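You operate a simulated robot arm through the tools that you are given. There is no shell and no other tool.

The job below is to be done with a simulated two-armed robot. You get a single attempt, and the scene is never put back.

Task
The wax is too hot: turn it down to 90, then wax the foot of jar 27.
Fine: wait till the display is at 100 C or under. Put the jar back on the board and shut the lid; the pan stays on. Set down upright: what you pick out.

Only the result counts: the job must be done as asked and must still hold three seconds after the hand-in. Knocking over, shifting, dropping, spilling or breaking anything else fails it. A push-on lid holds only when it is set on centred and level and pressed home; a screw cap is set on level and turned clockwise until tight.

Robot
Two 7-joint arms with fingered hands on one trunk that stands fixed in place. Base frame: the origin is at the foot of the trunk, x ahead of it, y to its left, z up. Readings come in mm, rad, newtons and seconds.
The left shoulder is at [20, 269, 1197], the right one opposite. Each reaches about 1298 mm from its shoulder. Payload 5 kg a hand.
Tool frame (each hand has its own): the origin (TCP) lies between the finger pads and is the grasp point; the fingertips stand 42 mm ahead of it; z points along the fingers, y is the line along which they close. The gripper opens to 208 mm; its body begins 119 mm behind the TCP. The gripper is a hand of 4 fingers: y runs from the thumb to the fingers, the wrist lies at [0, 0, -317] in the tool frame, and closing takes about 1.5 s.
Orientation is that of the tool frame in the base frame, as a unit quaternion [w, x, y, z]. With the fingers straight down and closing along the base's y, the tool's x points along the base's -x, its y along +y and its z along -z.

Tools
- The arms move only by the tool play_rows. It takes "left_deltas", "right_deltas" or both (then of equal length, played together; a hand with none holds still); each is a list of rows, each an object of numbers (a shift or turn left out is 0, a gripper value left out holds the last): "tx", "ty", "tz": the shift along the base's x, y, z in units of 40 mm (1.0 is 40 mm); "ax", "ay", "az": the turn, a rotation vector about the base's x, y, z in units of 6 degrees (1.0 is 6 degrees); "fingers": the opening in per cent of the stroke, from 0 (shut) to 100 (fully open). In form: [{"tx": .., "ty": .., "tz": .., "ax": .., "ay": .., "az": .., "fingers": ..}, ...]. A call has 1 to 20 rows; each row shifts and turns the commanded pose from where the row before left it. A call with a number of a shift or a turn outside -1 to 1 is refused whole. A row lasts 0.2 s, in which the tool goes at most 50 mm and 0.15 rad; a call with a longer step from one row to the next is refused whole, and so is a gripper value outside its range. Where a pose cannot be reached the arm comes as near as it can. A force on the tool above 90 N (or 10 N above the force at the start of the call, whichever is more), or a blocked arm, ends the call early, and 0.2 s more pass. The fingers move at their own pace (about 153 mm/s each) and stop on an object; they squeeze with about 29 N. The grip force told is the motor's: it shows also when the fingers shut on nothing. Time passes only in rows, and 0.2 s behind the last, so rows that do not move let the fingers close. The reply holds the time, the measured pose of the TCP, the force on the tool along the base axes, the opening and the grip force, in the units named above and with some noise, with the torque about the TCP (base axes, N m) and any sound that the robot's microphone picked up.
- Cameras (640 x 400 px; columns grow to the right, rows downward): "scene" is now at [159.7, -15.6, 1469.8]; the picture's right is [-0.18, -0.98, 0.00], its down [-0.48, 0.09, -0.87] and it looks along [0.86, -0.16, -0.49] (base axes); focal length 328 px, centre (320, 200). "left" rides on the left gripper at [-94, 1, -146] in its tool frame; the picture's right is [-0.01, -1.00, 0.00], its down [0.84, -0.01, -0.54] and it looks along [0.54, -0.01, 0.84] (tool axes); focal length 280 px, centre (320, 200). "right" rides on the right gripper at [94, 1, -146] in its tool frame; the picture's right is [-0.01, 1.00, 0.00], its down [-0.84, -0.01, -0.54] and it looks along [-0.54, -0.01, 0.84] (tool axes); focal length 280 px, centre (320, 200). There is no depth. A picture from a camera that has moved, and an enlarged one, comes with that camera's place and axes in the base frame and with its lens.
- snapshot(camera): a new picture of that camera. It takes no simulated time.
- slide_trunk(by): moves the trunk up (or, below 0, down) by that many mm; the arms and the scene camera ride with it, the base frame stays. It gives what a move gives, with no picture.
- set_grasp(shape, hand): the hand has 4 fingers and takes this shape, open, in about a second: jaw (thumb against the fingers, like two jaws); tri (thumb and two fingers); tip (a fingertip pinch); poke (one finger out to press); point (the index stretched); flat (the hand flat); cup (the hand cupped); fist (a fist). The gripper value then closes the fingers along that shape, each until it touches; the sizes above hold for jaw. It gives what a move gives, with no picture.
- aim_head(pan, tilt): turns the head with the scene camera to pan (to the left, within 1.396 rad either way) and tilt (down, from -0.506 to 1.204), counted from straight ahead of the robot (the tilt from the chest, where the trunk bows). It gives what a move gives.
- inspect(camera, box): a new picture of the part [left, top, right, bottom] of that camera's present view, enlarged. It takes no simulated time.
- sign_off(): hands the job in; it is judged then, once.

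Nothing tells you positions but the pictures and the camera data. Unless the task says otherwise, let go and move clear before handing in.

The tools are called by a JSON object that holds its "name" and its "arguments". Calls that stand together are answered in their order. play_rows: Moves the arms, as the interface text tells. Its arguments: {"type":"object","properties":{"left_deltas":{"type":"array","items":{"type":"object","properties":{"tx":{"type":"number"},"ty":{"type":"number"},"tz":{"type":"number"},"ax":{"type":"number"},"ay":{"type":"number"},"az":{"type":"number"},"fingers":{"type":"number"}}}},"right_deltas":{"type":"array","items":{"type":"object","properties":{"tx":{"type":"number"},"ty":{"type":"number"},"tz":{"type":"number"},"ax":{"type":"number"},"ay":{"type":"number"},"az":{"type":"number"},"fingers":{"type":"number"}}}}},"required":[]} The other tools are called the same way: slide_trunk (by) moves the trunk up or down; set_grasp (shape, hand) gives the hand a shape; aim_head (pan, tilt) turns the head that bears the scene camera; snapshot (camera) takes a picture; inspect (camera, box) takes an enlarged picture of a part of a camera's view; sign_off () hands the job in.

At the start:

```text
time: 0.0
left_tool_pos: [748.7, 276.8, 1210.4]
left_orientation: [0.0, -0.001, 1.0, 0.0]
left_force: [-0.2, 0.0, -0.3]
left_torque: [-0.01, -0.02, 0.01]
left_width: 207.5
left_grip_force: 0.0
left_shape: jaw
right_tool_pos: [543.8, -174.4, 1220.5]
right_orientation: [0.001, 0.0, 1.0, 0.0]
right_force: [0.3, 0.2, 0.3]
right_torque: [0.0, -0.03, 0.0]
right_width: 207.6
right_grip_force: 0.2
right_shape: jaw
trunk travel left (down, up): [-575.0, 46.0]
head pan, tilt (commanded): [-0.182, 0.517]
```

scene: 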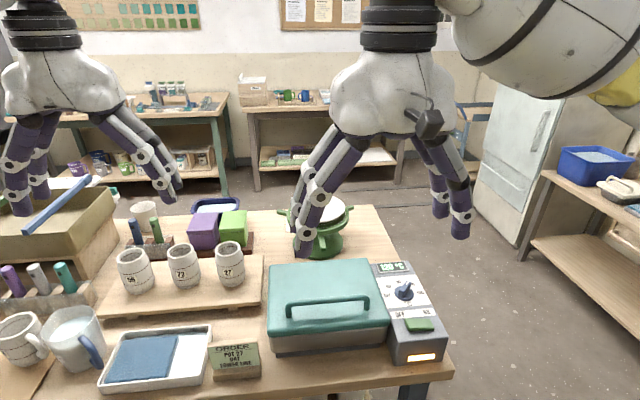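
right: 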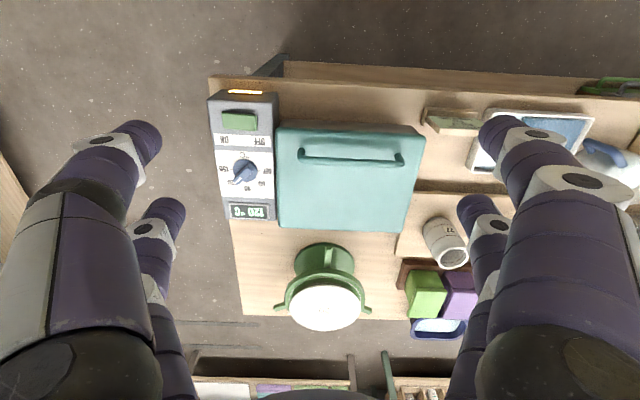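
left: 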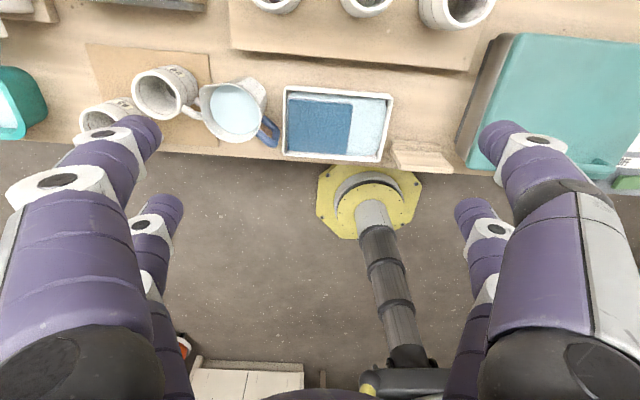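

I see a bench with a teal-lidded wax pan, its control box (display, knob, green switch), and a board with three jars, one marked 27. I'll look closer at the controls, the jars and the order card before moving anything.

{"name": "inspect", "arguments": {"camera": "scene", "box": [360, 250, 460, 370]}}

{"name": "inspect", "arguments": {"camera": "scene", "box": [80, 190, 280, 320]}}

{"name": "inspect", "arguments": {"camera": "scene", "box": [190, 320, 290, 390]}}

{"name": "inspect", "arguments": {"camera": "right", "box": [190, 70, 440, 240]}}

```text
3.33 times, centred on (410, 310) of scene
camera zoom: at [159.7, -15.6, 1469.8], right [-0.18, -0.98, 0.0], down [-0.48, 0.09, -0.87], along [0.86, -0.16, -0.49], focal length 1093 px, centre (20, -167)
```

zoom: 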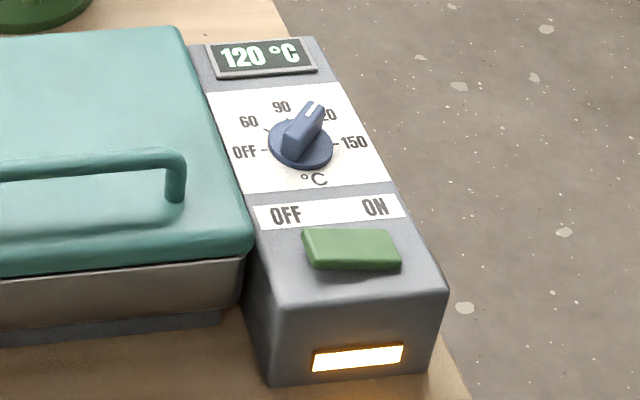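

```text
3.08 times, centred on (180, 255) of scene
camera zoom: at [159.7, -15.6, 1469.8], right [-0.18, -0.98, 0.0], down [-0.48, 0.09, -0.87], along [0.86, -0.16, -0.49], focal length 1009 px, centre (751, 31)
```

zoom: 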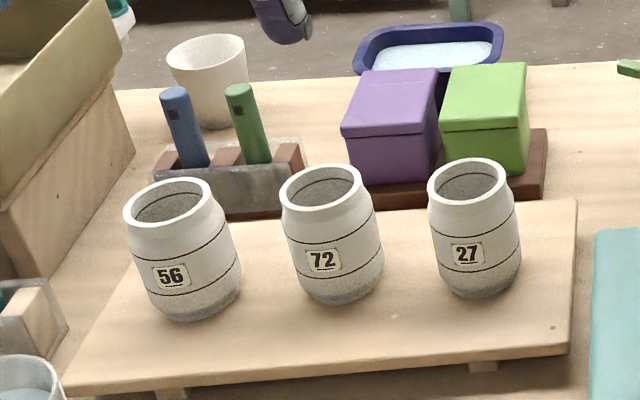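

```text
5.71 times, centred on (240, 355) of scene
camera zoom: at [159.7, -15.6, 1469.8], right [-0.18, -0.98, 0.0], down [-0.48, 0.09, -0.87], along [0.86, -0.16, -0.49], focal length 1873 px, centre (777, -686)
```

zoom: 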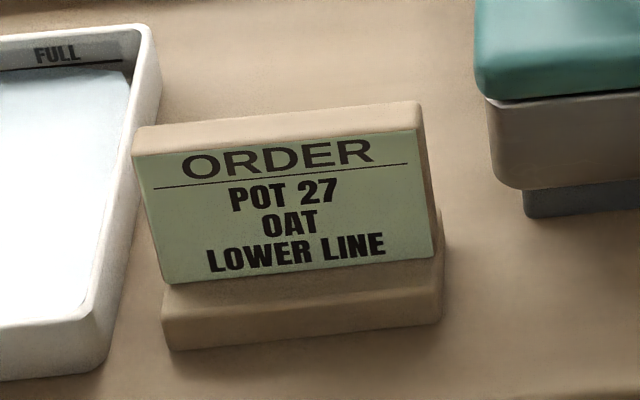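

```text
2.35 times, centred on (315, 155) of right
camera zoom: at [450.7, -175.5, 1366.6], right [0.01, 1.0, 0.0], down [0.84, -0.01, 0.54], along [0.54, -0.01, -0.84], focal length 660 px, centre (332, 306)
```

zoom: 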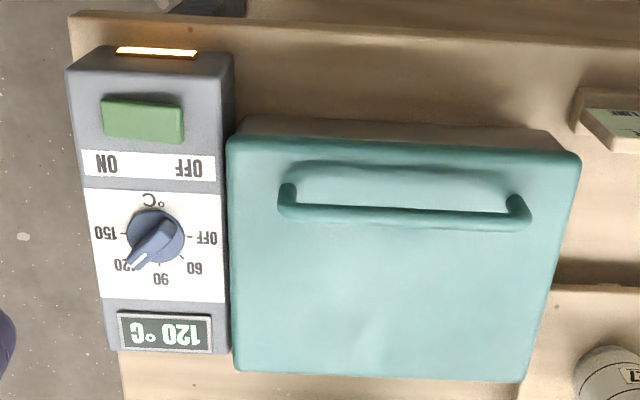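

The display reads 120 °C with the knob near 120, and the order asks for pot 27, "OAT", lower line. I'll tilt the head down for a steeper view of the whole bench.

{"name": "aim_head", "arguments": {"pan": -0.3, "tilt": 0.75}}

{"name": "snapshot", "arguments": {"camera": "scene"}}

```text
time: 0.8
left_tool_pos: [748.8, 275.4, 1210.6]
left_orientation: [0.0, 0.0, 1.0, 0.0]
left_force: [-0.5, 0.0, 0.4]
left_torque: [0.02, -0.01, -0.03]
left_width: 207.7
left_grip_force: 0.0
left_shape: jaw
right_tool_pos: [543.6, -174.8, 1219.7]
right_orientation: [0.0, 0.0, 1.0, 0.0]
right_force: [0.6, 0.7, -0.1]
right_torque: [-0.02, -0.02, 0.02]
right_width: 208.0
right_grip_force: 0.0
right_shape: jaw
trunk travel left (down, up): [-575.0, 46.0]
head pan, tilt (commanded): [-0.3, 0.75]
```

```text
taken
camera scene: at [149.8, -23.7, 1449.4], right [-0.3, -0.96, 0.0], down [-0.65, 0.2, -0.73], along [0.7, -0.22, -0.68], focal length 328 px, centre (320, 200)
```

scene: 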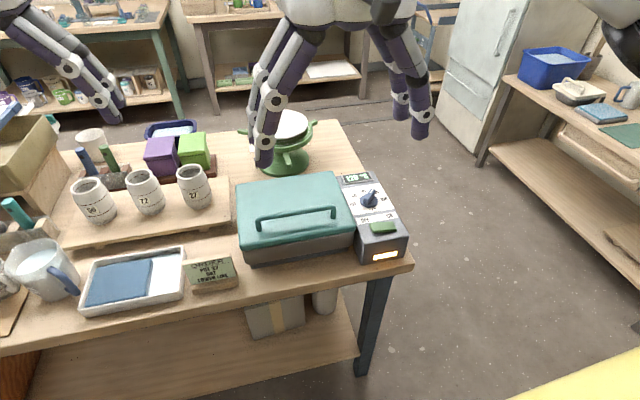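

{"name": "inspect", "arguments": {"camera": "scene", "box": [60, 130, 240, 250]}}

{"name": "inspect", "arguments": {"camera": "scene", "box": [225, 160, 415, 275]}}

{"name": "inspect", "arguments": {"camera": "scene", "box": [0, 210, 250, 340]}}

{"name": "snapshot", "arguments": {"camera": "left"}}

```text
3.33 times, centred on (150, 190) of scene
camera zoom: at [149.8, -23.7, 1449.4], right [-0.3, -0.96, 0.0], down [-0.65, 0.2, -0.73], along [0.7, -0.22, -0.68], focal length 1093 px, centre (887, 233)
```

zoom: 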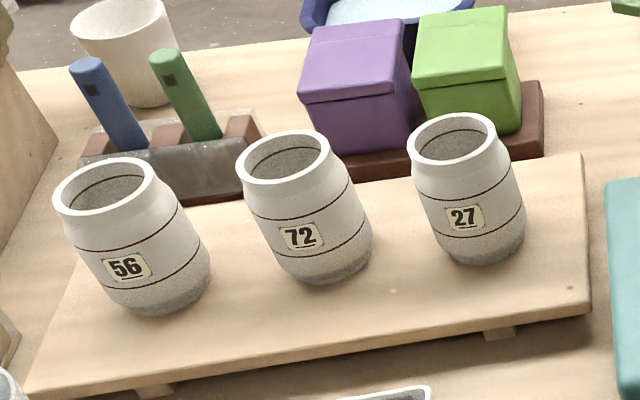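

```text
3.37 times, centred on (320, 218) of scene
camera zoom: at [149.8, -23.7, 1449.4], right [-0.3, -0.96, 0.0], down [-0.65, 0.2, -0.73], along [0.7, -0.22, -0.68], focal length 1104 px, centre (320, 141)
```

zoom: 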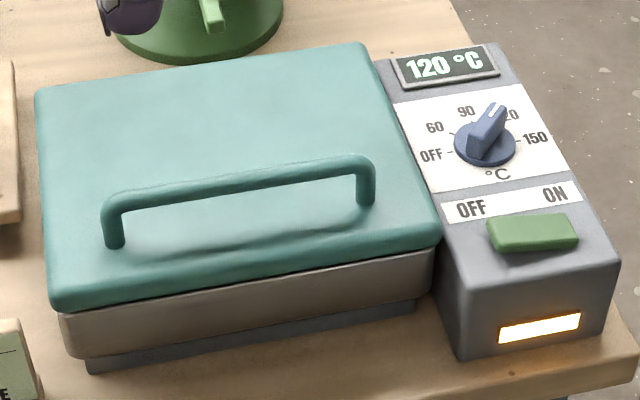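

```text
2.56 times, centred on (125, 275) of scene
camera zoom: at [149.8, -23.7, 1449.4], right [-0.3, -0.96, 0.0], down [-0.65, 0.2, -0.73], along [0.7, -0.22, -0.68], focal length 839 px, centre (819, 8)
```

zoom: 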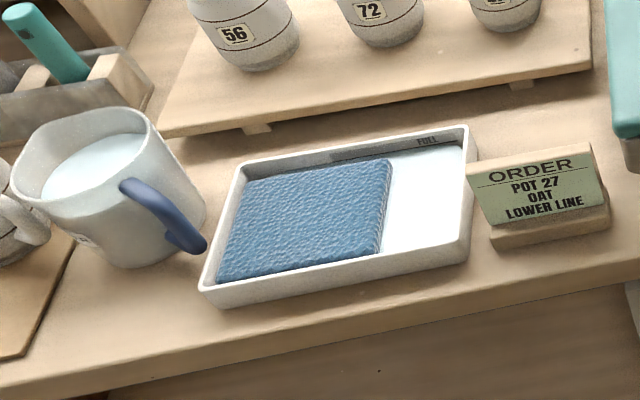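

```text
taken
camera left: at [842.1, 276.7, 1356.4], right [0.02, -1.0, 0.0], down [-0.84, -0.01, 0.54], along [-0.54, -0.01, -0.84], focal length 280 px, centre (320, 200)
```

left: 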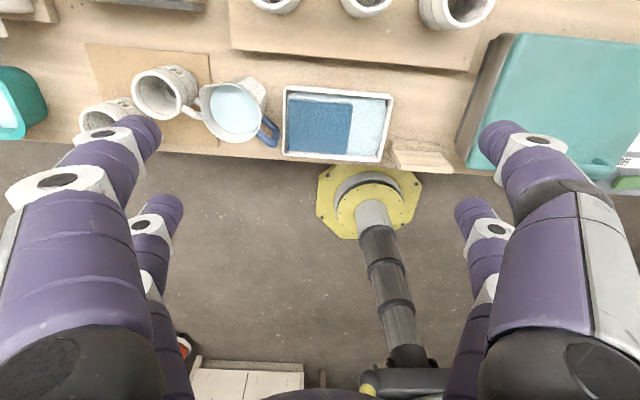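

The lid's handle is near the front and the knob sits around (702, -329, 868) pointing at 120. I'll shape the right hand for a fingertip pinch and bring it above the knob, turned 45° to match the pointer.

{"name": "set_grasp", "arguments": {"hand": "right", "shape": "tip"}}

{"name": "snapshot", "arguments": {"camera": "right"}}

{"name": "snapshot", "arguments": {"camera": "scene"}}

```text
time: 1.7
left_tool_pos: [749.5, 275.6, 1210.9]
left_orientation: [0.0, -0.001, 1.0, 0.0]
left_force: [-0.1, 0.0, -0.9]
left_torque: [0.0, 0.04, 0.01]
left_width: 207.7
left_grip_force: 0.1
left_shape: jaw
right_tool_pos: [543.5, -175.1, 1220.2]
right_orientation: [0.001, 0.0, 1.0, 0.001]
right_force: [-0.1, 0.2, 0.3]
right_torque: [0.02, -0.01, 0.0]
right_width: 207.8
right_grip_force: 0.1
right_shape: tip
trunk travel left (down, up): [-575.0, 46.0]
head pan, tilt (commanded): [-0.3, 0.75]
```

```text
taken
camera right: at [450.7, -175.5, 1366.6], right [0.01, 1.0, 0.0], down [0.84, -0.01, 0.54], along [0.54, -0.01, -0.84], focal length 280 px, centre (320, 200)
```

right: 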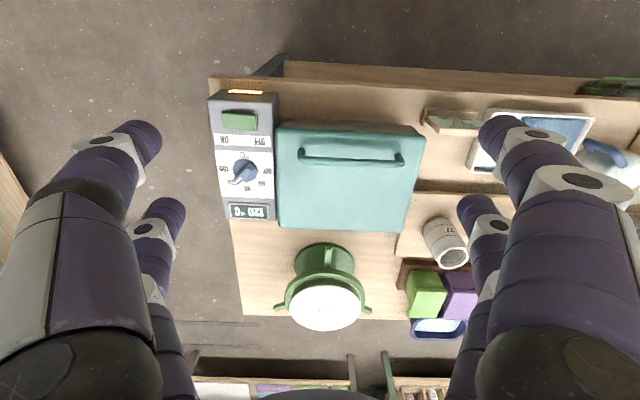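

```text
taken
camera scene: at [149.8, -23.7, 1449.3], right [-0.3, -0.96, 0.0], down [-0.65, 0.2, -0.73], along [0.7, -0.22, -0.68], focal length 328 px, centre (320, 200)
```

scene: 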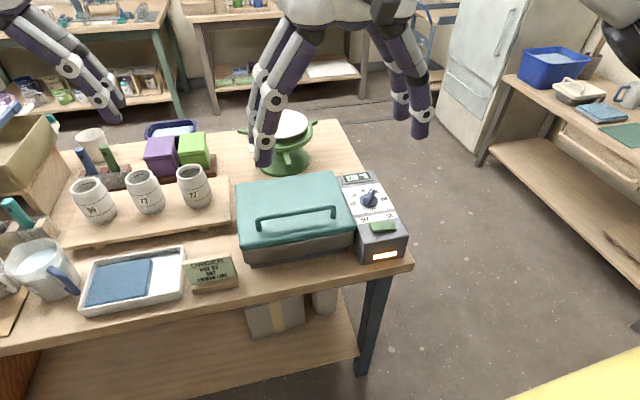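

The hand looks the same while open, so I'll close it part-way in mid-air to see how the tips meet.

{"name": "play_rows", "arguments": {"right_deltas": [{"fingers": 15}, {}, {}, {}, {}, {}, {}]}}

{"name": "snapshot", "arguments": {"camera": "right"}}

{"name": "snapshot", "arguments": {"camera": "scene"}}

```text
time: 3.3
left_tool_pos: [748.9, 275.3, 1210.2]
left_orientation: [-0.001, 0.001, 1.0, 0.0]
left_force: [-0.5, 0.2, 1.2]
left_torque: [0.02, 0.02, -0.01]
left_width: 207.9
left_grip_force: 0.0
left_shape: jaw
right_tool_pos: [543.2, -176.1, 1221.1]
right_orientation: [0.0, 0.0, 1.0, 0.0]
right_force: [-0.4, -0.4, -0.3]
right_torque: [0.0, 0.01, -0.05]
right_width: 31.7
right_grip_force: 0.0
right_shape: tip
trunk travel left (down, up): [-575.0, 46.0]
head pan, tilt (commanded): [-0.3, 0.75]
```

```text
taken
camera right: at [450.7, -175.5, 1366.6], right [0.01, 1.0, 0.0], down [0.84, -0.01, 0.54], along [0.54, -0.01, -0.84], focal length 280 px, centre (320, 200)
```

right: 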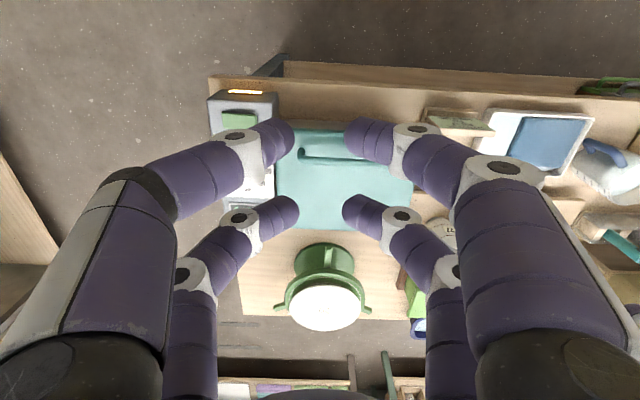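

```text
taken
camera scene: at [149.8, -23.7, 1449.3], right [-0.3, -0.96, 0.0], down [-0.65, 0.2, -0.73], along [0.7, -0.22, -0.68], focal length 328 px, centre (320, 200)
```

scene: 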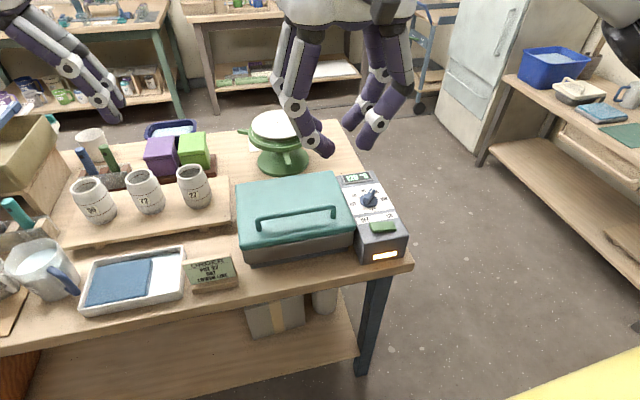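

In "tip" the four fingers stand in two pairs about 60 mm apart along tool x, which is wide for a 45 mm knob. I'll check the "tri" and "poke" shapes before choosing.

{"name": "set_grasp", "arguments": {"hand": "right", "shape": "tri"}}

{"name": "play_rows", "arguments": {"right_deltas": [{"fingers": 15}, {}, {}, {}, {}, {}, {}]}}

{"name": "snapshot", "arguments": {"camera": "right"}}

{"name": "set_grasp", "arguments": {"hand": "right", "shape": "poke"}}

{"name": "snapshot", "arguments": {"camera": "right"}}

{"name": "snapshot", "arguments": {"camera": "scene"}}

```text
time: 4.2
left_tool_pos: [747.4, 275.6, 1210.2]
left_orientation: [0.0, 0.0, 1.0, 0.0]
left_force: [0.4, -0.4, 0.4]
left_torque: [0.03, 0.02, -0.02]
left_width: 207.8
left_grip_force: 0.0
left_shape: jaw
right_tool_pos: [543.0, -175.7, 1220.1]
right_orientation: [0.001, 0.0, 1.0, -0.001]
right_force: [0.4, 0.1, 0.1]
right_torque: [0.0, 0.02, -0.01]
right_width: 208.2
right_grip_force: 0.1
right_shape: tri
trunk travel left (down, up): [-575.0, 46.0]
head pan, tilt (commanded): [-0.3, 0.75]
```

```text
time: 5.8
left_tool_pos: [748.8, 276.0, 1211.3]
left_orientation: [0.0, -0.001, 1.0, 0.0]
left_force: [0.6, -0.5, 0.2]
left_torque: [0.0, 0.02, 0.02]
left_width: 207.7
left_grip_force: 0.0
left_shape: jaw
right_tool_pos: [543.4, -175.3, 1220.4]
right_orientation: [0.0, 0.0, 1.0, -0.001]
right_force: [0.8, 0.3, -0.4]
right_torque: [0.02, -0.01, 0.02]
right_width: 31.7
right_grip_force: 0.0
right_shape: tri
trunk travel left (down, up): [-575.0, 46.0]
head pan, tilt (commanded): [-0.3, 0.75]
```

```text
taken
camera right: at [450.7, -175.5, 1366.6], right [0.01, 1.0, 0.0], down [0.84, -0.01, 0.54], along [0.54, -0.01, -0.84], focal length 280 px, centre (320, 200)
```

right: 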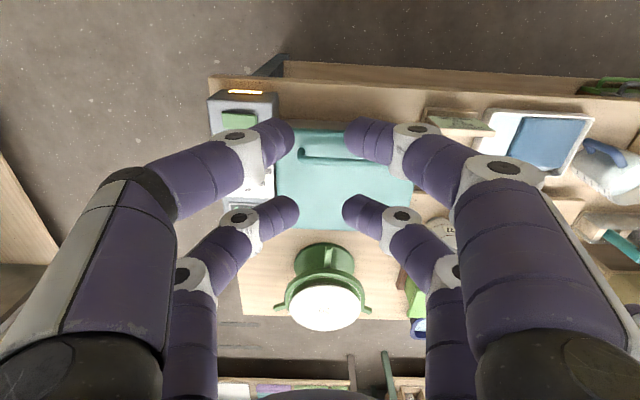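

```text
time: 6.7
left_tool_pos: [748.7, 276.0, 1210.3]
left_orientation: [0.0, 0.0, 1.0, 0.0]
left_force: [0.1, -0.3, -0.4]
left_torque: [0.0, 0.0, 0.02]
left_width: 207.7
left_grip_force: 0.0
left_shape: jaw
right_tool_pos: [544.4, -174.5, 1220.1]
right_orientation: [0.0, 0.0, 1.0, 0.0]
right_force: [0.4, 0.7, 0.1]
right_torque: [0.01, 0.02, -0.03]
right_width: 0.0
right_grip_force: 0.2
right_shape: poke
trunk travel left (down, up): [-575.0, 46.0]
head pan, tilt (commanded): [-0.3, 0.75]
```

```text
taken
camera right: at [450.7, -175.5, 1366.6], right [0.01, 1.0, 0.0], down [0.84, -0.01, 0.54], along [0.54, -0.01, -0.84], focal length 280 px, centre (320, 200)
```

right: 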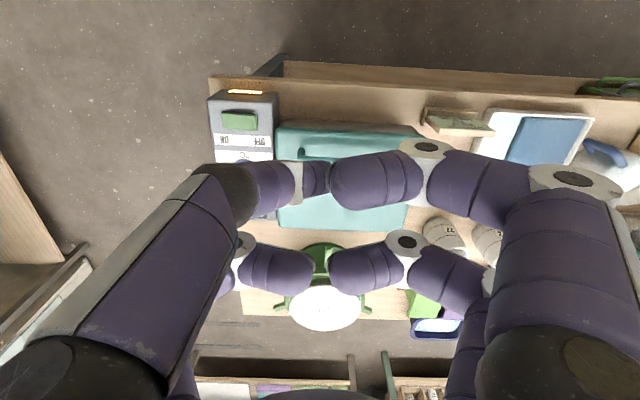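

```text
taken
camera scene: at [149.8, -23.7, 1449.3], right [-0.3, -0.96, 0.0], down [-0.65, 0.2, -0.73], along [0.7, -0.22, -0.68], focal length 328 px, centre (320, 200)
```

scene: 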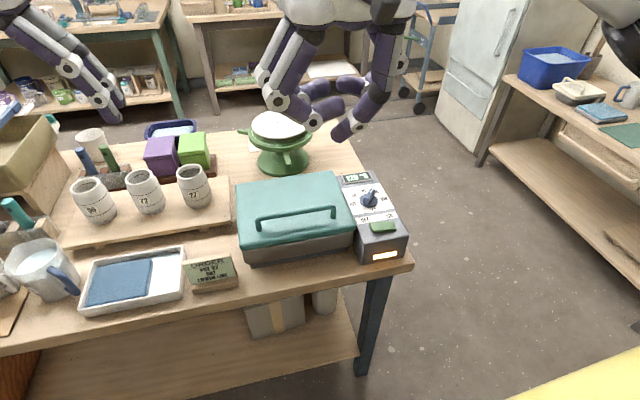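

{"name": "inspect", "arguments": {"camera": "right", "box": [180, 110, 480, 310]}}

{"name": "inspect", "arguments": {"camera": "scene", "box": [230, 0, 430, 150]}}

{"name": "set_grasp", "arguments": {"hand": "right", "shape": "point"}}

{"name": "inspect", "arguments": {"camera": "right", "box": [180, 110, 480, 310]}}

{"name": "inspect", "arguments": {"camera": "scene", "box": [230, 0, 430, 150]}}

```text
2.00 times, centred on (330, 210) of right
camera zoom: at [450.7, -175.5, 1366.6], right [0.01, 1.0, 0.0], down [0.84, -0.01, 0.54], along [0.54, -0.01, -0.84], focal length 561 px, centre (300, 180)
```

zoom: 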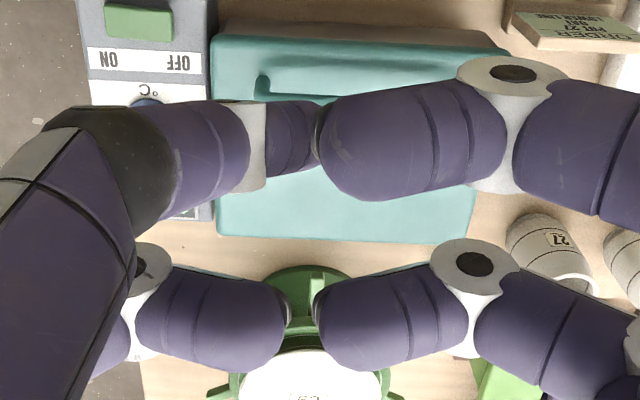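

```text
2.67 times, centred on (330, 75) of scene
camera zoom: at [149.8, -23.7, 1449.3], right [-0.3, -0.96, 0.0], down [-0.65, 0.2, -0.73], along [0.7, -0.22, -0.68], focal length 874 px, centre (293, 533)
```

zoom: 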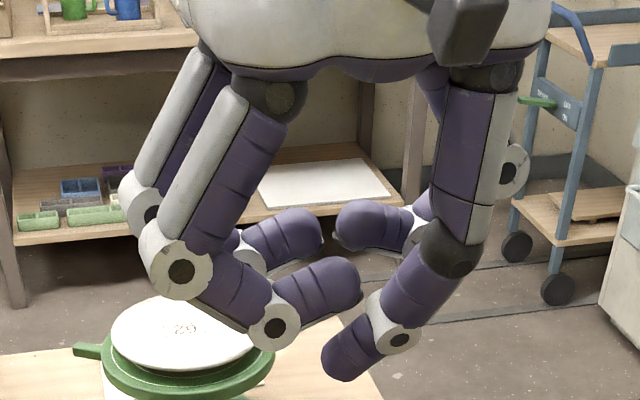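

```text
time: 7.6
left_tool_pos: [748.7, 274.4, 1210.9]
left_orientation: [0.001, 0.0, 1.0, 0.0]
left_force: [-0.6, 0.5, 0.1]
left_torque: [0.03, 0.0, -0.03]
left_width: 207.7
left_grip_force: 0.2
left_shape: jaw
right_tool_pos: [544.2, -174.7, 1220.0]
right_orientation: [0.0, 0.0, 1.0, 0.0]
right_force: [-0.2, 0.2, 0.3]
right_torque: [0.0, 0.01, -0.01]
right_width: 201.5
right_grip_force: 0.0
right_shape: point
trunk travel left (down, up): [-575.0, 46.0]
head pan, tilt (commanded): [-0.3, 0.75]
```

```text
2.00 times, centred on (330, 210) of right
camera zoom: at [450.7, -175.5, 1366.6], right [0.01, 1.0, 0.0], down [0.84, -0.01, 0.54], along [0.54, -0.01, -0.84], focal length 561 px, centre (300, 180)
```

zoom: 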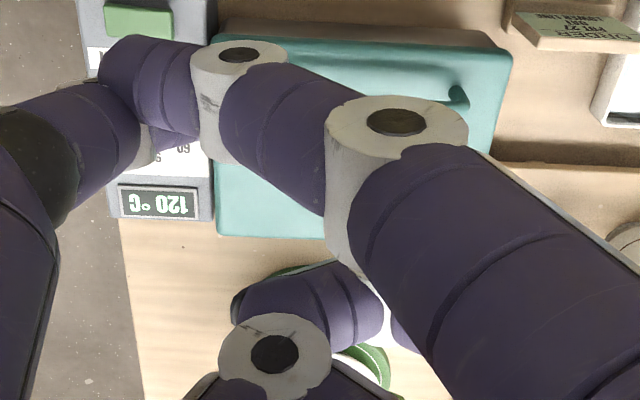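

```text
2.67 times, centred on (330, 75) of scene
camera zoom: at [149.8, -23.7, 1449.3], right [-0.3, -0.96, 0.0], down [-0.65, 0.2, -0.73], along [0.7, -0.22, -0.68], focal length 874 px, centre (293, 533)
```

zoom: 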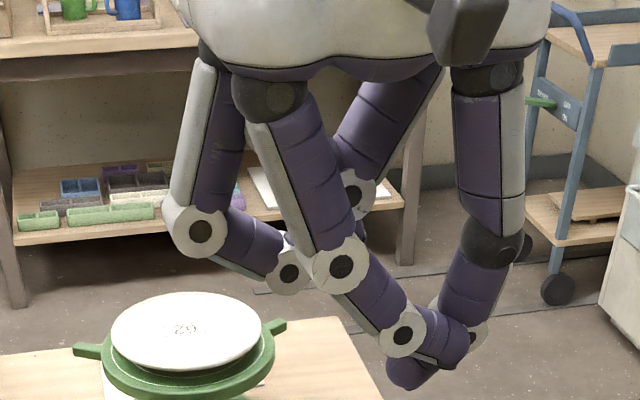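

The poke shape puts its fingertip on the tool axis 42 mm ahead of the TCP, and the pinch shapes keep the finger pairs parallel. I'll go back to "tip", move above the knob and look closely with the wrist camera.

{"name": "set_grasp", "arguments": {"hand": "right", "shape": "tip"}}

{"name": "play_rows", "arguments": {"right_deltas": [{"tx": 0.494, "ty": -0.484, "tz": -0.5, "az": -0.9375}, {"tx": 0.494, "ty": -0.484, "tz": -0.5, "az": -0.9375}, {"tx": 0.494, "ty": -0.484, "tz": -0.5, "az": -0.9375}, {"tx": 0.494, "ty": -0.484, "tz": -0.5, "az": -0.9375}, {"tx": 0.494, "ty": -0.484, "tz": -0.5, "az": -0.9375}, {"tx": 0.494, "ty": -0.484, "tz": -0.5, "az": -0.9375}, {"tx": 0.494, "ty": -0.484, "tz": -0.5, "az": -0.9375}, {"tx": 0.494, "ty": -0.484, "tz": -0.5, "az": -0.9375}, {}]}}

{"name": "snapshot", "arguments": {"camera": "right"}}

{"name": "snapshot", "arguments": {"camera": "scene"}}

```text
time: 8.5
left_tool_pos: [748.2, 274.4, 1209.8]
left_orientation: [0.0, 0.0, 1.0, -0.001]
left_force: [0.1, 0.2, 0.0]
left_torque: [0.02, 0.01, -0.06]
left_width: 207.9
left_grip_force: 0.0
left_shape: jaw
right_tool_pos: [543.1, -175.6, 1220.5]
right_orientation: [0.0, 0.0, 1.0, 0.0]
right_force: [-0.3, -0.4, 0.2]
right_torque: [-0.03, 0.0, 0.0]
right_width: 208.0
right_grip_force: 0.0
right_shape: tip
trunk travel left (down, up): [-575.0, 46.0]
head pan, tilt (commanded): [-0.3, 0.75]
```

```text
time: 10.5
left_tool_pos: [747.9, 276.6, 1211.7]
left_orientation: [0.0, -0.001, 1.0, 0.0]
left_force: [-0.2, 0.4, -0.2]
left_torque: [-0.03, -0.05, 0.02]
left_width: 208.0
left_grip_force: 0.0
left_shape: jaw
right_tool_pos: [700.9, -329.3, 1060.4]
right_orientation: [0.0, 0.383, 0.924, 0.0]
right_force: [-0.3, 0.0, -0.3]
right_torque: [0.0, -0.01, -0.01]
right_width: 208.3
right_grip_force: 0.0
right_shape: tip
trunk travel left (down, up): [-575.0, 46.0]
head pan, tilt (commanded): [-0.3, 0.75]
```

```text
taken
camera right: at [636.6, -264.1, 1207.2], right [0.72, 0.7, 0.0], down [0.59, -0.6, 0.54], along [0.38, -0.39, -0.84], focal length 280 px, centre (320, 200)
```

right: 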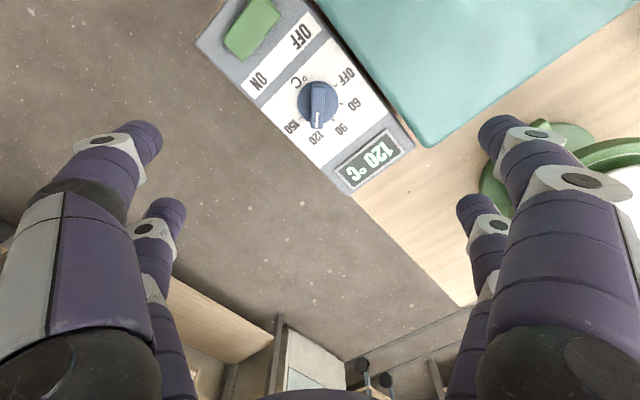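

```text
taken
camera scene: at [149.5, -23.4, 1449.4], right [-0.3, -0.96, 0.0], down [-0.65, 0.2, -0.73], along [0.7, -0.22, -0.68], focal length 328 px, centre (320, 200)
```

scene: 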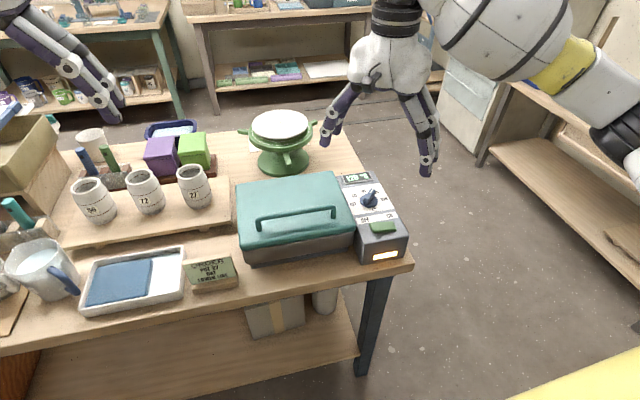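

{"name": "inspect", "arguments": {"camera": "right", "box": [250, 50, 410, 150]}}

{"name": "inspect", "arguments": {"camera": "scene", "box": [330, 160, 410, 230]}}

```text
4.00 times, centred on (330, 100) of right
camera zoom: at [636.6, -264.1, 1207.2], right [0.72, 0.7, 0.0], down [0.59, -0.6, 0.54], along [0.38, -0.39, -0.84], focal length 1122 px, centre (280, 600)
```

zoom: 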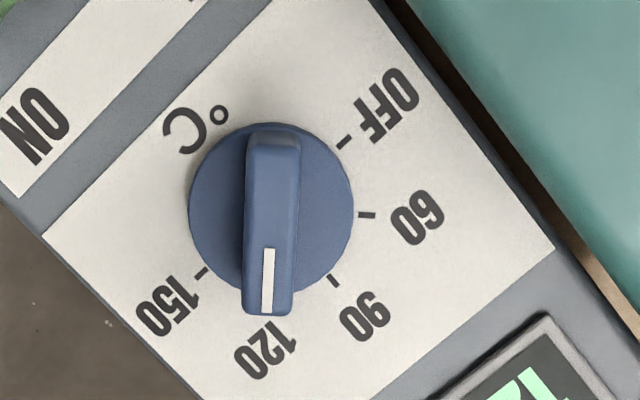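

```text
5.71 times, centred on (370, 195) of scene
camera zoom: at [149.5, -23.4, 1449.4], right [-0.3, -0.96, 0.0], down [-0.65, 0.2, -0.73], along [0.7, -0.22, -0.68], focal length 1873 px, centre (34, 229)
```

zoom: 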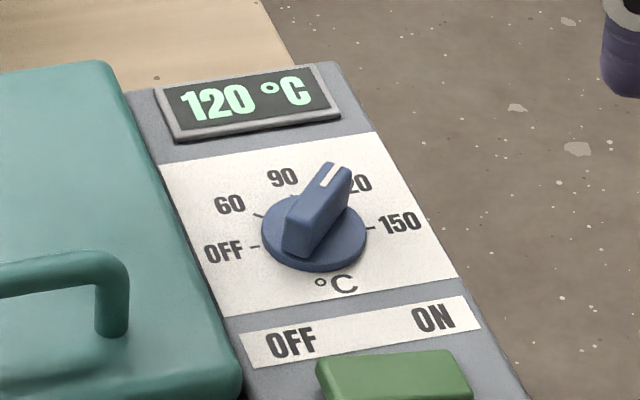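

The lid top is around z=905 with its right edge near y=-264, and the knob sits lower, about 60 mm to its right. I'll narrow the fingers to about 30 mm and come down part-way to refine the knob's position.

{"name": "play_rows", "arguments": {"right_deltas": [{"fingers": 16}, {}, {}, {}, {}, {}, {"tz": -0.6}, {"tz": -0.7}, {"tz": -0.6}, {}]}}

{"name": "snapshot", "arguments": {"camera": "right"}}

{"name": "snapshot", "arguments": {"camera": "scene"}}

```text
time: 12.7
left_tool_pos: [749.2, 275.8, 1210.4]
left_orientation: [0.001, -0.001, 1.0, 0.0]
left_force: [0.4, -0.2, -0.4]
left_torque: [-0.03, -0.03, 0.03]
left_width: 207.9
left_grip_force: 0.1
left_shape: jaw
right_tool_pos: [703.3, -329.9, 983.9]
right_orientation: [0.0, 0.382, 0.924, 0.001]
right_force: [-0.2, 0.3, -0.2]
right_torque: [-0.02, -0.02, 0.02]
right_width: 33.6
right_grip_force: 0.1
right_shape: tip
trunk travel left (down, up): [-575.0, 46.0]
head pan, tilt (commanded): [-0.3, 0.75]
```

```text
taken
camera right: at [637.3, -264.6, 1130.6], right [0.72, 0.7, 0.0], down [0.59, -0.6, 0.54], along [0.38, -0.39, -0.84], focal length 280 px, centre (320, 200)
```

right: 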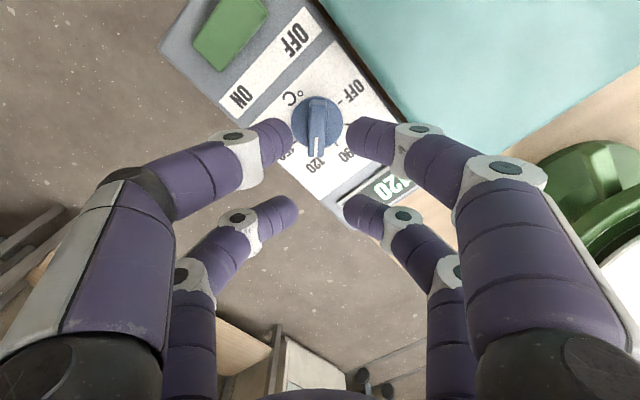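

```text
taken
camera scene: at [149.6, -23.5, 1449.4], right [-0.3, -0.96, 0.0], down [-0.65, 0.2, -0.73], along [0.7, -0.22, -0.68], focal length 328 px, centre (320, 200)
```

scene: 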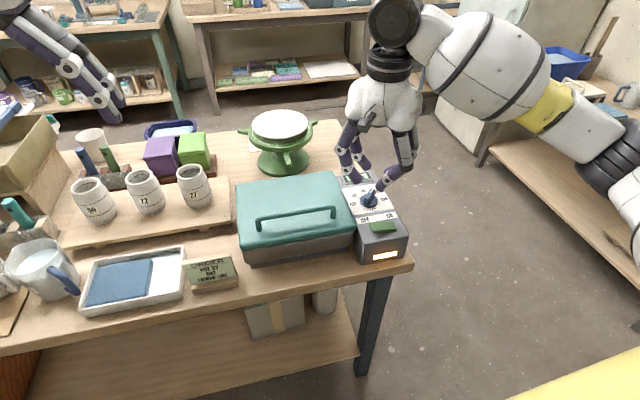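

{"name": "inspect", "arguments": {"camera": "right", "box": [240, 70, 400, 170]}}

{"name": "inspect", "arguments": {"camera": "scene", "box": [320, 150, 420, 250]}}

```text
4.00 times, centred on (320, 120) of right
camera zoom: at [637.3, -264.6, 1130.6], right [0.72, 0.7, 0.0], down [0.59, -0.6, 0.54], along [0.38, -0.39, -0.84], focal length 1122 px, centre (320, 520)
```

zoom: 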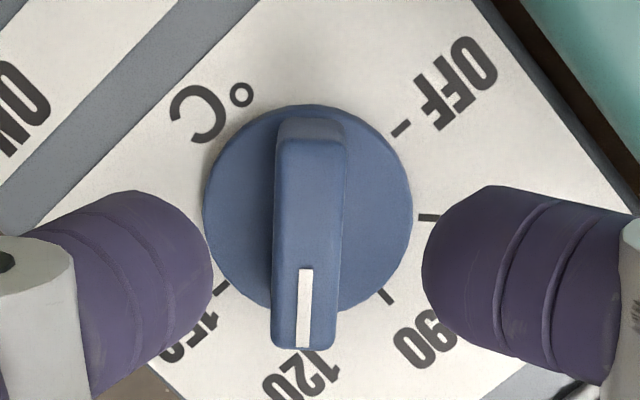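

```text
4.00 times, centred on (370, 200) of scene
camera zoom: at [149.6, -23.5, 1449.4], right [-0.3, -0.96, 0.0], down [-0.65, 0.2, -0.73], along [0.7, -0.22, -0.68], focal length 1311 px, centre (120, 200)
```

zoom: 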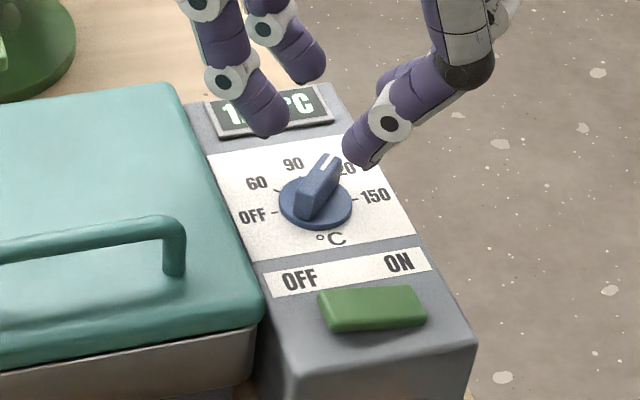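

Triangulating from several views puts the knob disc at about (686, -318, 897), so I'm a bit off to the far side. I'll shift over it and look again.

{"name": "play_rows", "arguments": {"right_deltas": [{"tx": -0.43, "ty": 0.3}, {}, {}]}}

{"name": "snapshot", "arguments": {"camera": "right"}}

{"name": "inspect", "arguments": {"camera": "right", "box": [240, 90, 400, 190]}}

{"name": "inspect", "arguments": {"camera": "scene", "box": [320, 150, 420, 250]}}

```text
time: 13.5
left_tool_pos: [747.9, 275.5, 1209.4]
left_orientation: [0.0, -0.001, 1.0, 0.0]
left_force: [-0.2, -0.3, -0.6]
left_torque: [-0.03, -0.01, 0.04]
left_width: 207.8
left_grip_force: 0.0
left_shape: jaw
right_tool_pos: [685.0, -317.6, 984.0]
right_orientation: [-0.001, 0.382, 0.924, 0.0]
right_force: [0.9, 0.3, 0.9]
right_torque: [0.0, -0.03, 0.0]
right_width: 33.6
right_grip_force: 0.1
right_shape: tip
trunk travel left (down, up): [-575.0, 46.0]
head pan, tilt (commanded): [-0.3, 0.75]
```

```text
taken
camera right: at [620.7, -252.5, 1131.2], right [0.72, 0.7, 0.0], down [0.59, -0.6, 0.54], along [0.38, -0.39, -0.84], focal length 280 px, centre (320, 200)
```

right: 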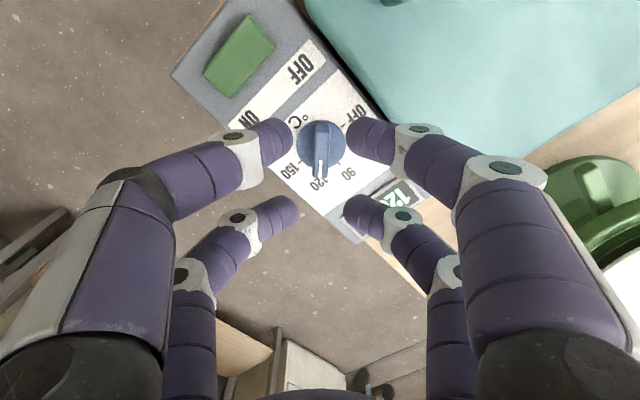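

```text
4.00 times, centred on (320, 140) of right
camera zoom: at [620.7, -252.5, 1131.2], right [0.72, 0.7, 0.0], down [0.59, -0.6, 0.54], along [0.38, -0.39, -0.84], focal length 1122 px, centre (320, 440)
```

zoom: 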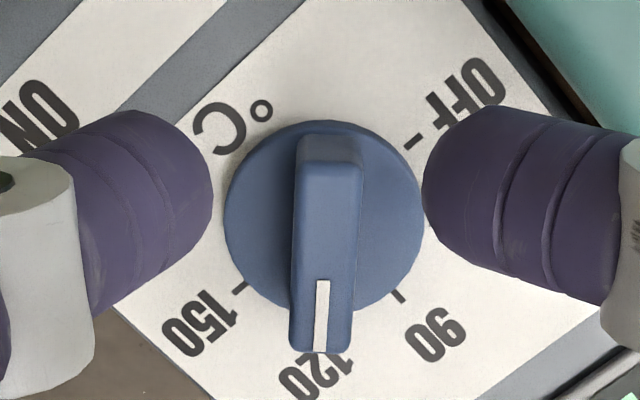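

```text
4.00 times, centred on (370, 200) of scene
camera zoom: at [149.8, -23.6, 1449.3], right [-0.3, -0.96, 0.0], down [-0.65, 0.2, -0.73], along [0.7, -0.22, -0.68], focal length 1311 px, centre (120, 200)
```

zoom: 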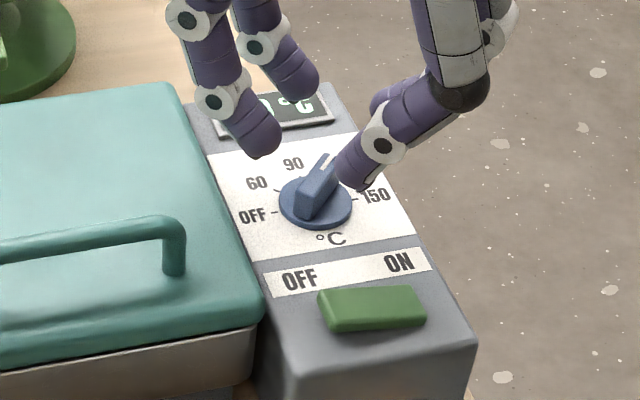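

The hand is now over the knob to within a couple of millimetres; the panel itself is yawed about -3.5°. I'll turn the hand by that, come down 28 mm and check again.

{"name": "play_rows", "arguments": {"right_deltas": [{"az": -0.58}, {"tz": -0.35}, {"tz": -0.35}, {}]}}

{"name": "snapshot", "arguments": {"camera": "right"}}

{"name": "inspect", "arguments": {"camera": "scene", "box": [320, 150, 420, 250]}}

```text
time: 14.5
left_tool_pos: [746.7, 275.1, 1210.8]
left_orientation: [0.0, -0.001, 1.0, -0.001]
left_force: [0.4, -0.8, -0.7]
left_torque: [0.01, 0.0, 0.0]
left_width: 207.8
left_grip_force: 0.1
left_shape: jaw
right_tool_pos: [685.2, -317.4, 956.2]
right_orientation: [0.001, 0.41, 0.912, 0.001]
right_force: [-0.2, 1.1, 0.0]
right_torque: [-0.03, -0.02, -0.03]
right_width: 33.4
right_grip_force: 0.1
right_shape: tip
trunk travel left (down, up): [-575.0, 46.0]
head pan, tilt (commanded): [-0.3, 0.75]
```

```text
taken
camera right: at [625.1, -248.3, 1102.4], right [0.76, 0.65, 0.0], down [0.55, -0.64, 0.54], along [0.35, -0.41, -0.84], focal length 280 px, centre (320, 200)
```

right: 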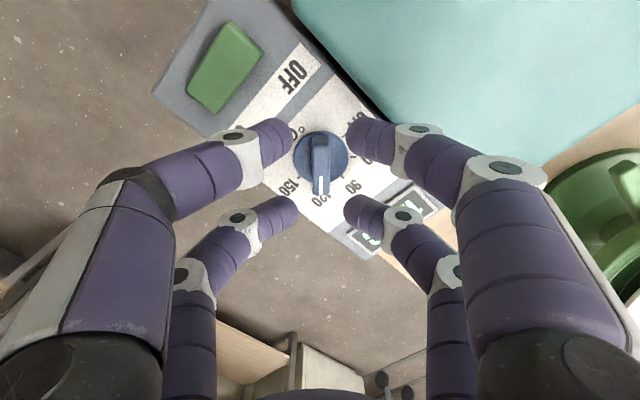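

```text
4.00 times, centred on (370, 200) of scene
camera zoom: at [149.7, -23.7, 1449.3], right [-0.3, -0.96, 0.0], down [-0.65, 0.2, -0.73], along [0.7, -0.22, -0.68], focal length 1311 px, centre (120, 200)
```

zoom: 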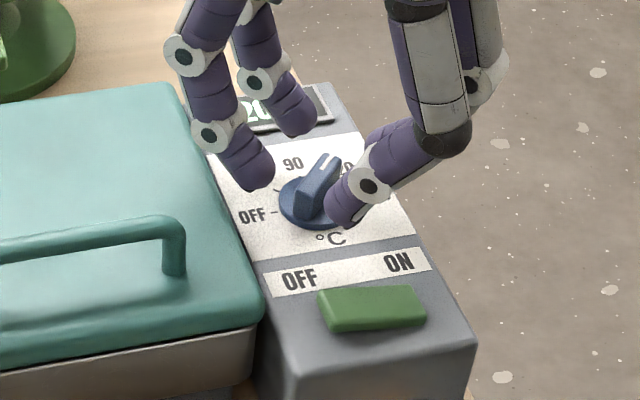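

{"name": "inspect", "arguments": {"camera": "right", "box": [240, 100, 400, 200]}}

```text
4.00 times, centred on (320, 150) of right
camera zoom: at [625.1, -248.3, 1102.4], right [0.76, 0.65, 0.0], down [0.55, -0.64, 0.54], along [0.35, -0.41, -0.84], focal length 1122 px, centre (320, 400)
```

zoom: 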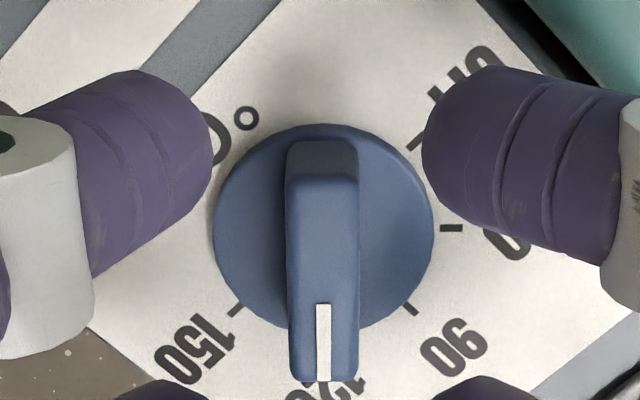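

The fingers now straddle the knob bar squarely, and its disc top is at about z=897. I'll lower 14 mm so the tips sit just above the panel, then close on the bar.

{"name": "play_rows", "arguments": {"right_deltas": [{"tz": -0.2}, {"tz": -0.15}, {}]}}

{"name": "inspect", "arguments": {"camera": "scene", "box": [320, 150, 420, 250]}}

{"name": "inspect", "arguments": {"camera": "right", "box": [220, 80, 420, 240]}}

```text
time: 15.3
left_tool_pos: [748.6, 275.3, 1210.3]
left_orientation: [0.001, 0.0, 1.0, 0.0]
left_force: [0.6, -0.3, -0.1]
left_torque: [0.01, 0.0, 0.01]
left_width: 207.9
left_grip_force: 0.0
left_shape: jaw
right_tool_pos: [685.4, -319.3, 942.0]
right_orientation: [0.0, 0.409, 0.912, -0.001]
right_force: [0.2, 0.4, 0.3]
right_torque: [-0.01, 0.02, 0.02]
right_width: 33.9
right_grip_force: 0.0
right_shape: tip
trunk travel left (down, up): [-575.0, 46.0]
head pan, tilt (commanded): [-0.3, 0.75]
```

```text
4.00 times, centred on (370, 200) of scene
camera zoom: at [149.8, -23.7, 1449.3], right [-0.3, -0.96, 0.0], down [-0.65, 0.2, -0.73], along [0.7, -0.22, -0.68], focal length 1311 px, centre (120, 200)
```

zoom: 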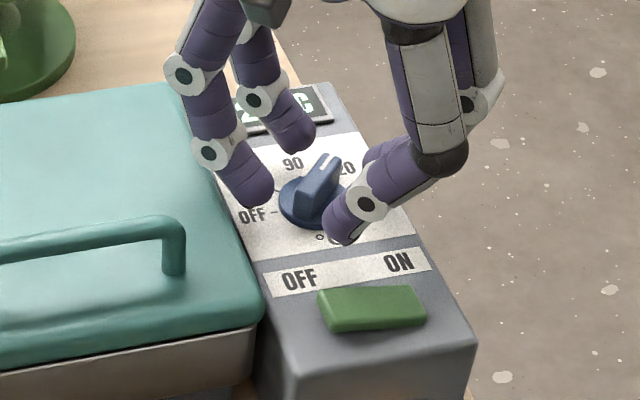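

```text
2.50 times, centred on (320, 160) of right
camera zoom: at [625.0, -248.8, 1088.6], right [0.76, 0.65, 0.0], down [0.55, -0.64, 0.54], along [0.35, -0.41, -0.84], focal length 701 px, centre (320, 300)
```

zoom: 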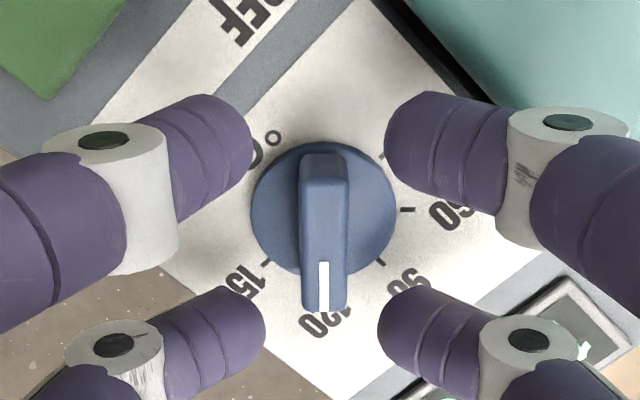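

{"name": "play_rows", "arguments": {"right_deltas": [{"fingers": 10}, {"fingers": 6}, {"fingers": 3}, {"fingers": 0}, {}, {}]}}

{"name": "inspect", "arguments": {"camera": "scene", "box": [320, 150, 420, 250]}}

{"name": "inspect", "arguments": {"camera": "right", "box": [220, 80, 420, 240]}}

```text
time: 16.7
left_tool_pos: [747.5, 275.6, 1210.4]
left_orientation: [0.0, -0.001, 1.0, 0.0]
left_force: [0.3, -0.1, 0.3]
left_torque: [0.03, 0.02, -0.06]
left_width: 207.8
left_grip_force: 0.1
left_shape: jaw
right_tool_pos: [686.3, -317.3, 941.2]
right_orientation: [0.0, 0.41, 0.912, 0.001]
right_force: [1.2, 1.0, -4.4]
right_torque: [0.1, 0.06, -0.01]
right_width: 0.0
right_grip_force: 28.8
right_shape: tip
trunk travel left (down, up): [-575.0, 46.0]
head pan, tilt (commanded): [-0.3, 0.75]
```

```text
4.00 times, centred on (370, 200) of scene
camera zoom: at [150.1, -23.7, 1449.2], right [-0.3, -0.96, 0.0], down [-0.65, 0.2, -0.73], along [0.7, -0.22, -0.68], focal length 1311 px, centre (120, 200)
```

zoom: 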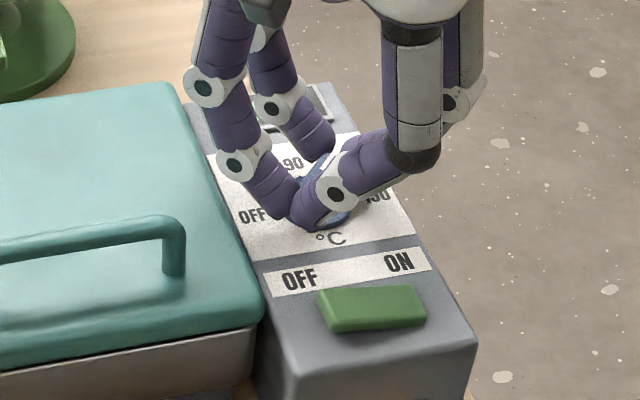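

```text
2.50 times, centred on (320, 160) of right
camera zoom: at [625.2, -248.8, 1088.2], right [0.76, 0.65, 0.0], down [0.55, -0.64, 0.54], along [0.35, -0.41, -0.84], focal length 701 px, centre (320, 300)
```

zoom: 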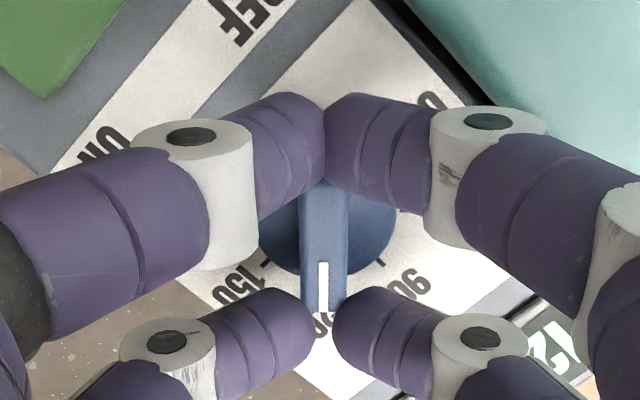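

The near pair closed just behind the bar's tail, since the finger spacing is slightly longer than the bar. I'll reopen and shift 13 mm forward along the bar so the near pair straddles its tail half, then close again.

{"name": "play_rows", "arguments": {"right_deltas": [{"fingers": 16}, {}, {}, {"tx": 0.215, "ty": -0.243}, {}, {"fingers": 10}, {"fingers": 5}, {"fingers": 0}, {}, {}, {}]}}

{"name": "inspect", "arguments": {"camera": "scene", "box": [320, 150, 420, 250]}}

{"name": "inspect", "arguments": {"camera": "right", "box": [220, 80, 420, 240]}}

```text
time: 19.1
left_tool_pos: [749.2, 275.1, 1209.4]
left_orientation: [-0.001, 0.0, 1.0, 0.0]
left_force: [0.0, -0.2, 0.1]
left_torque: [0.0, -0.03, -0.02]
left_width: 207.9
left_grip_force: 0.1
left_shape: jaw
right_tool_pos: [695.8, -326.5, 941.8]
right_orientation: [0.0, 0.41, 0.912, 0.0]
right_force: [-0.1, -0.6, -2.1]
right_torque: [-0.06, -0.06, 0.01]
right_width: 1.6
right_grip_force: 29.1
right_shape: tip
trunk travel left (down, up): [-575.0, 46.0]
head pan, tilt (commanded): [-0.3, 0.75]
```

```text
4.00 times, centred on (370, 200) of scene
camera zoom: at [149.9, -23.8, 1449.3], right [-0.3, -0.96, 0.0], down [-0.65, 0.2, -0.73], along [0.7, -0.22, -0.68], focal length 1311 px, centre (120, 200)
```

zoom: 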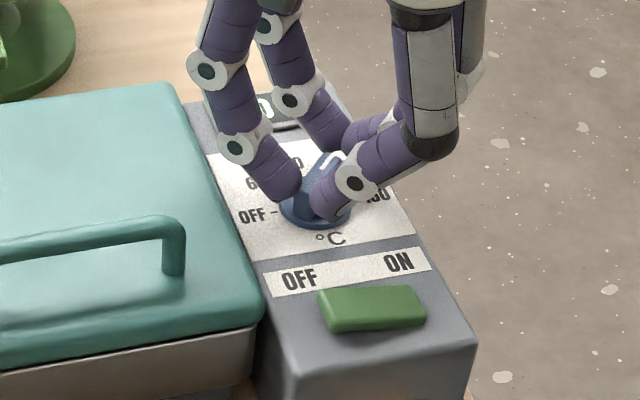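

```text
2.50 times, centred on (320, 160) of right
camera zoom: at [634.2, -258.1, 1089.0], right [0.76, 0.65, 0.0], down [0.55, -0.64, 0.54], along [0.35, -0.41, -0.84], focal length 701 px, centre (320, 300)
```

zoom: 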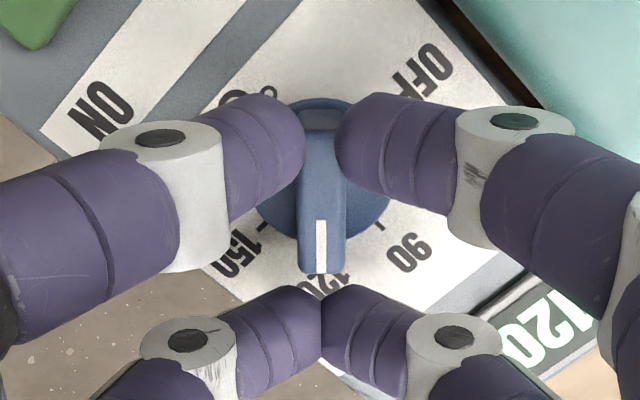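

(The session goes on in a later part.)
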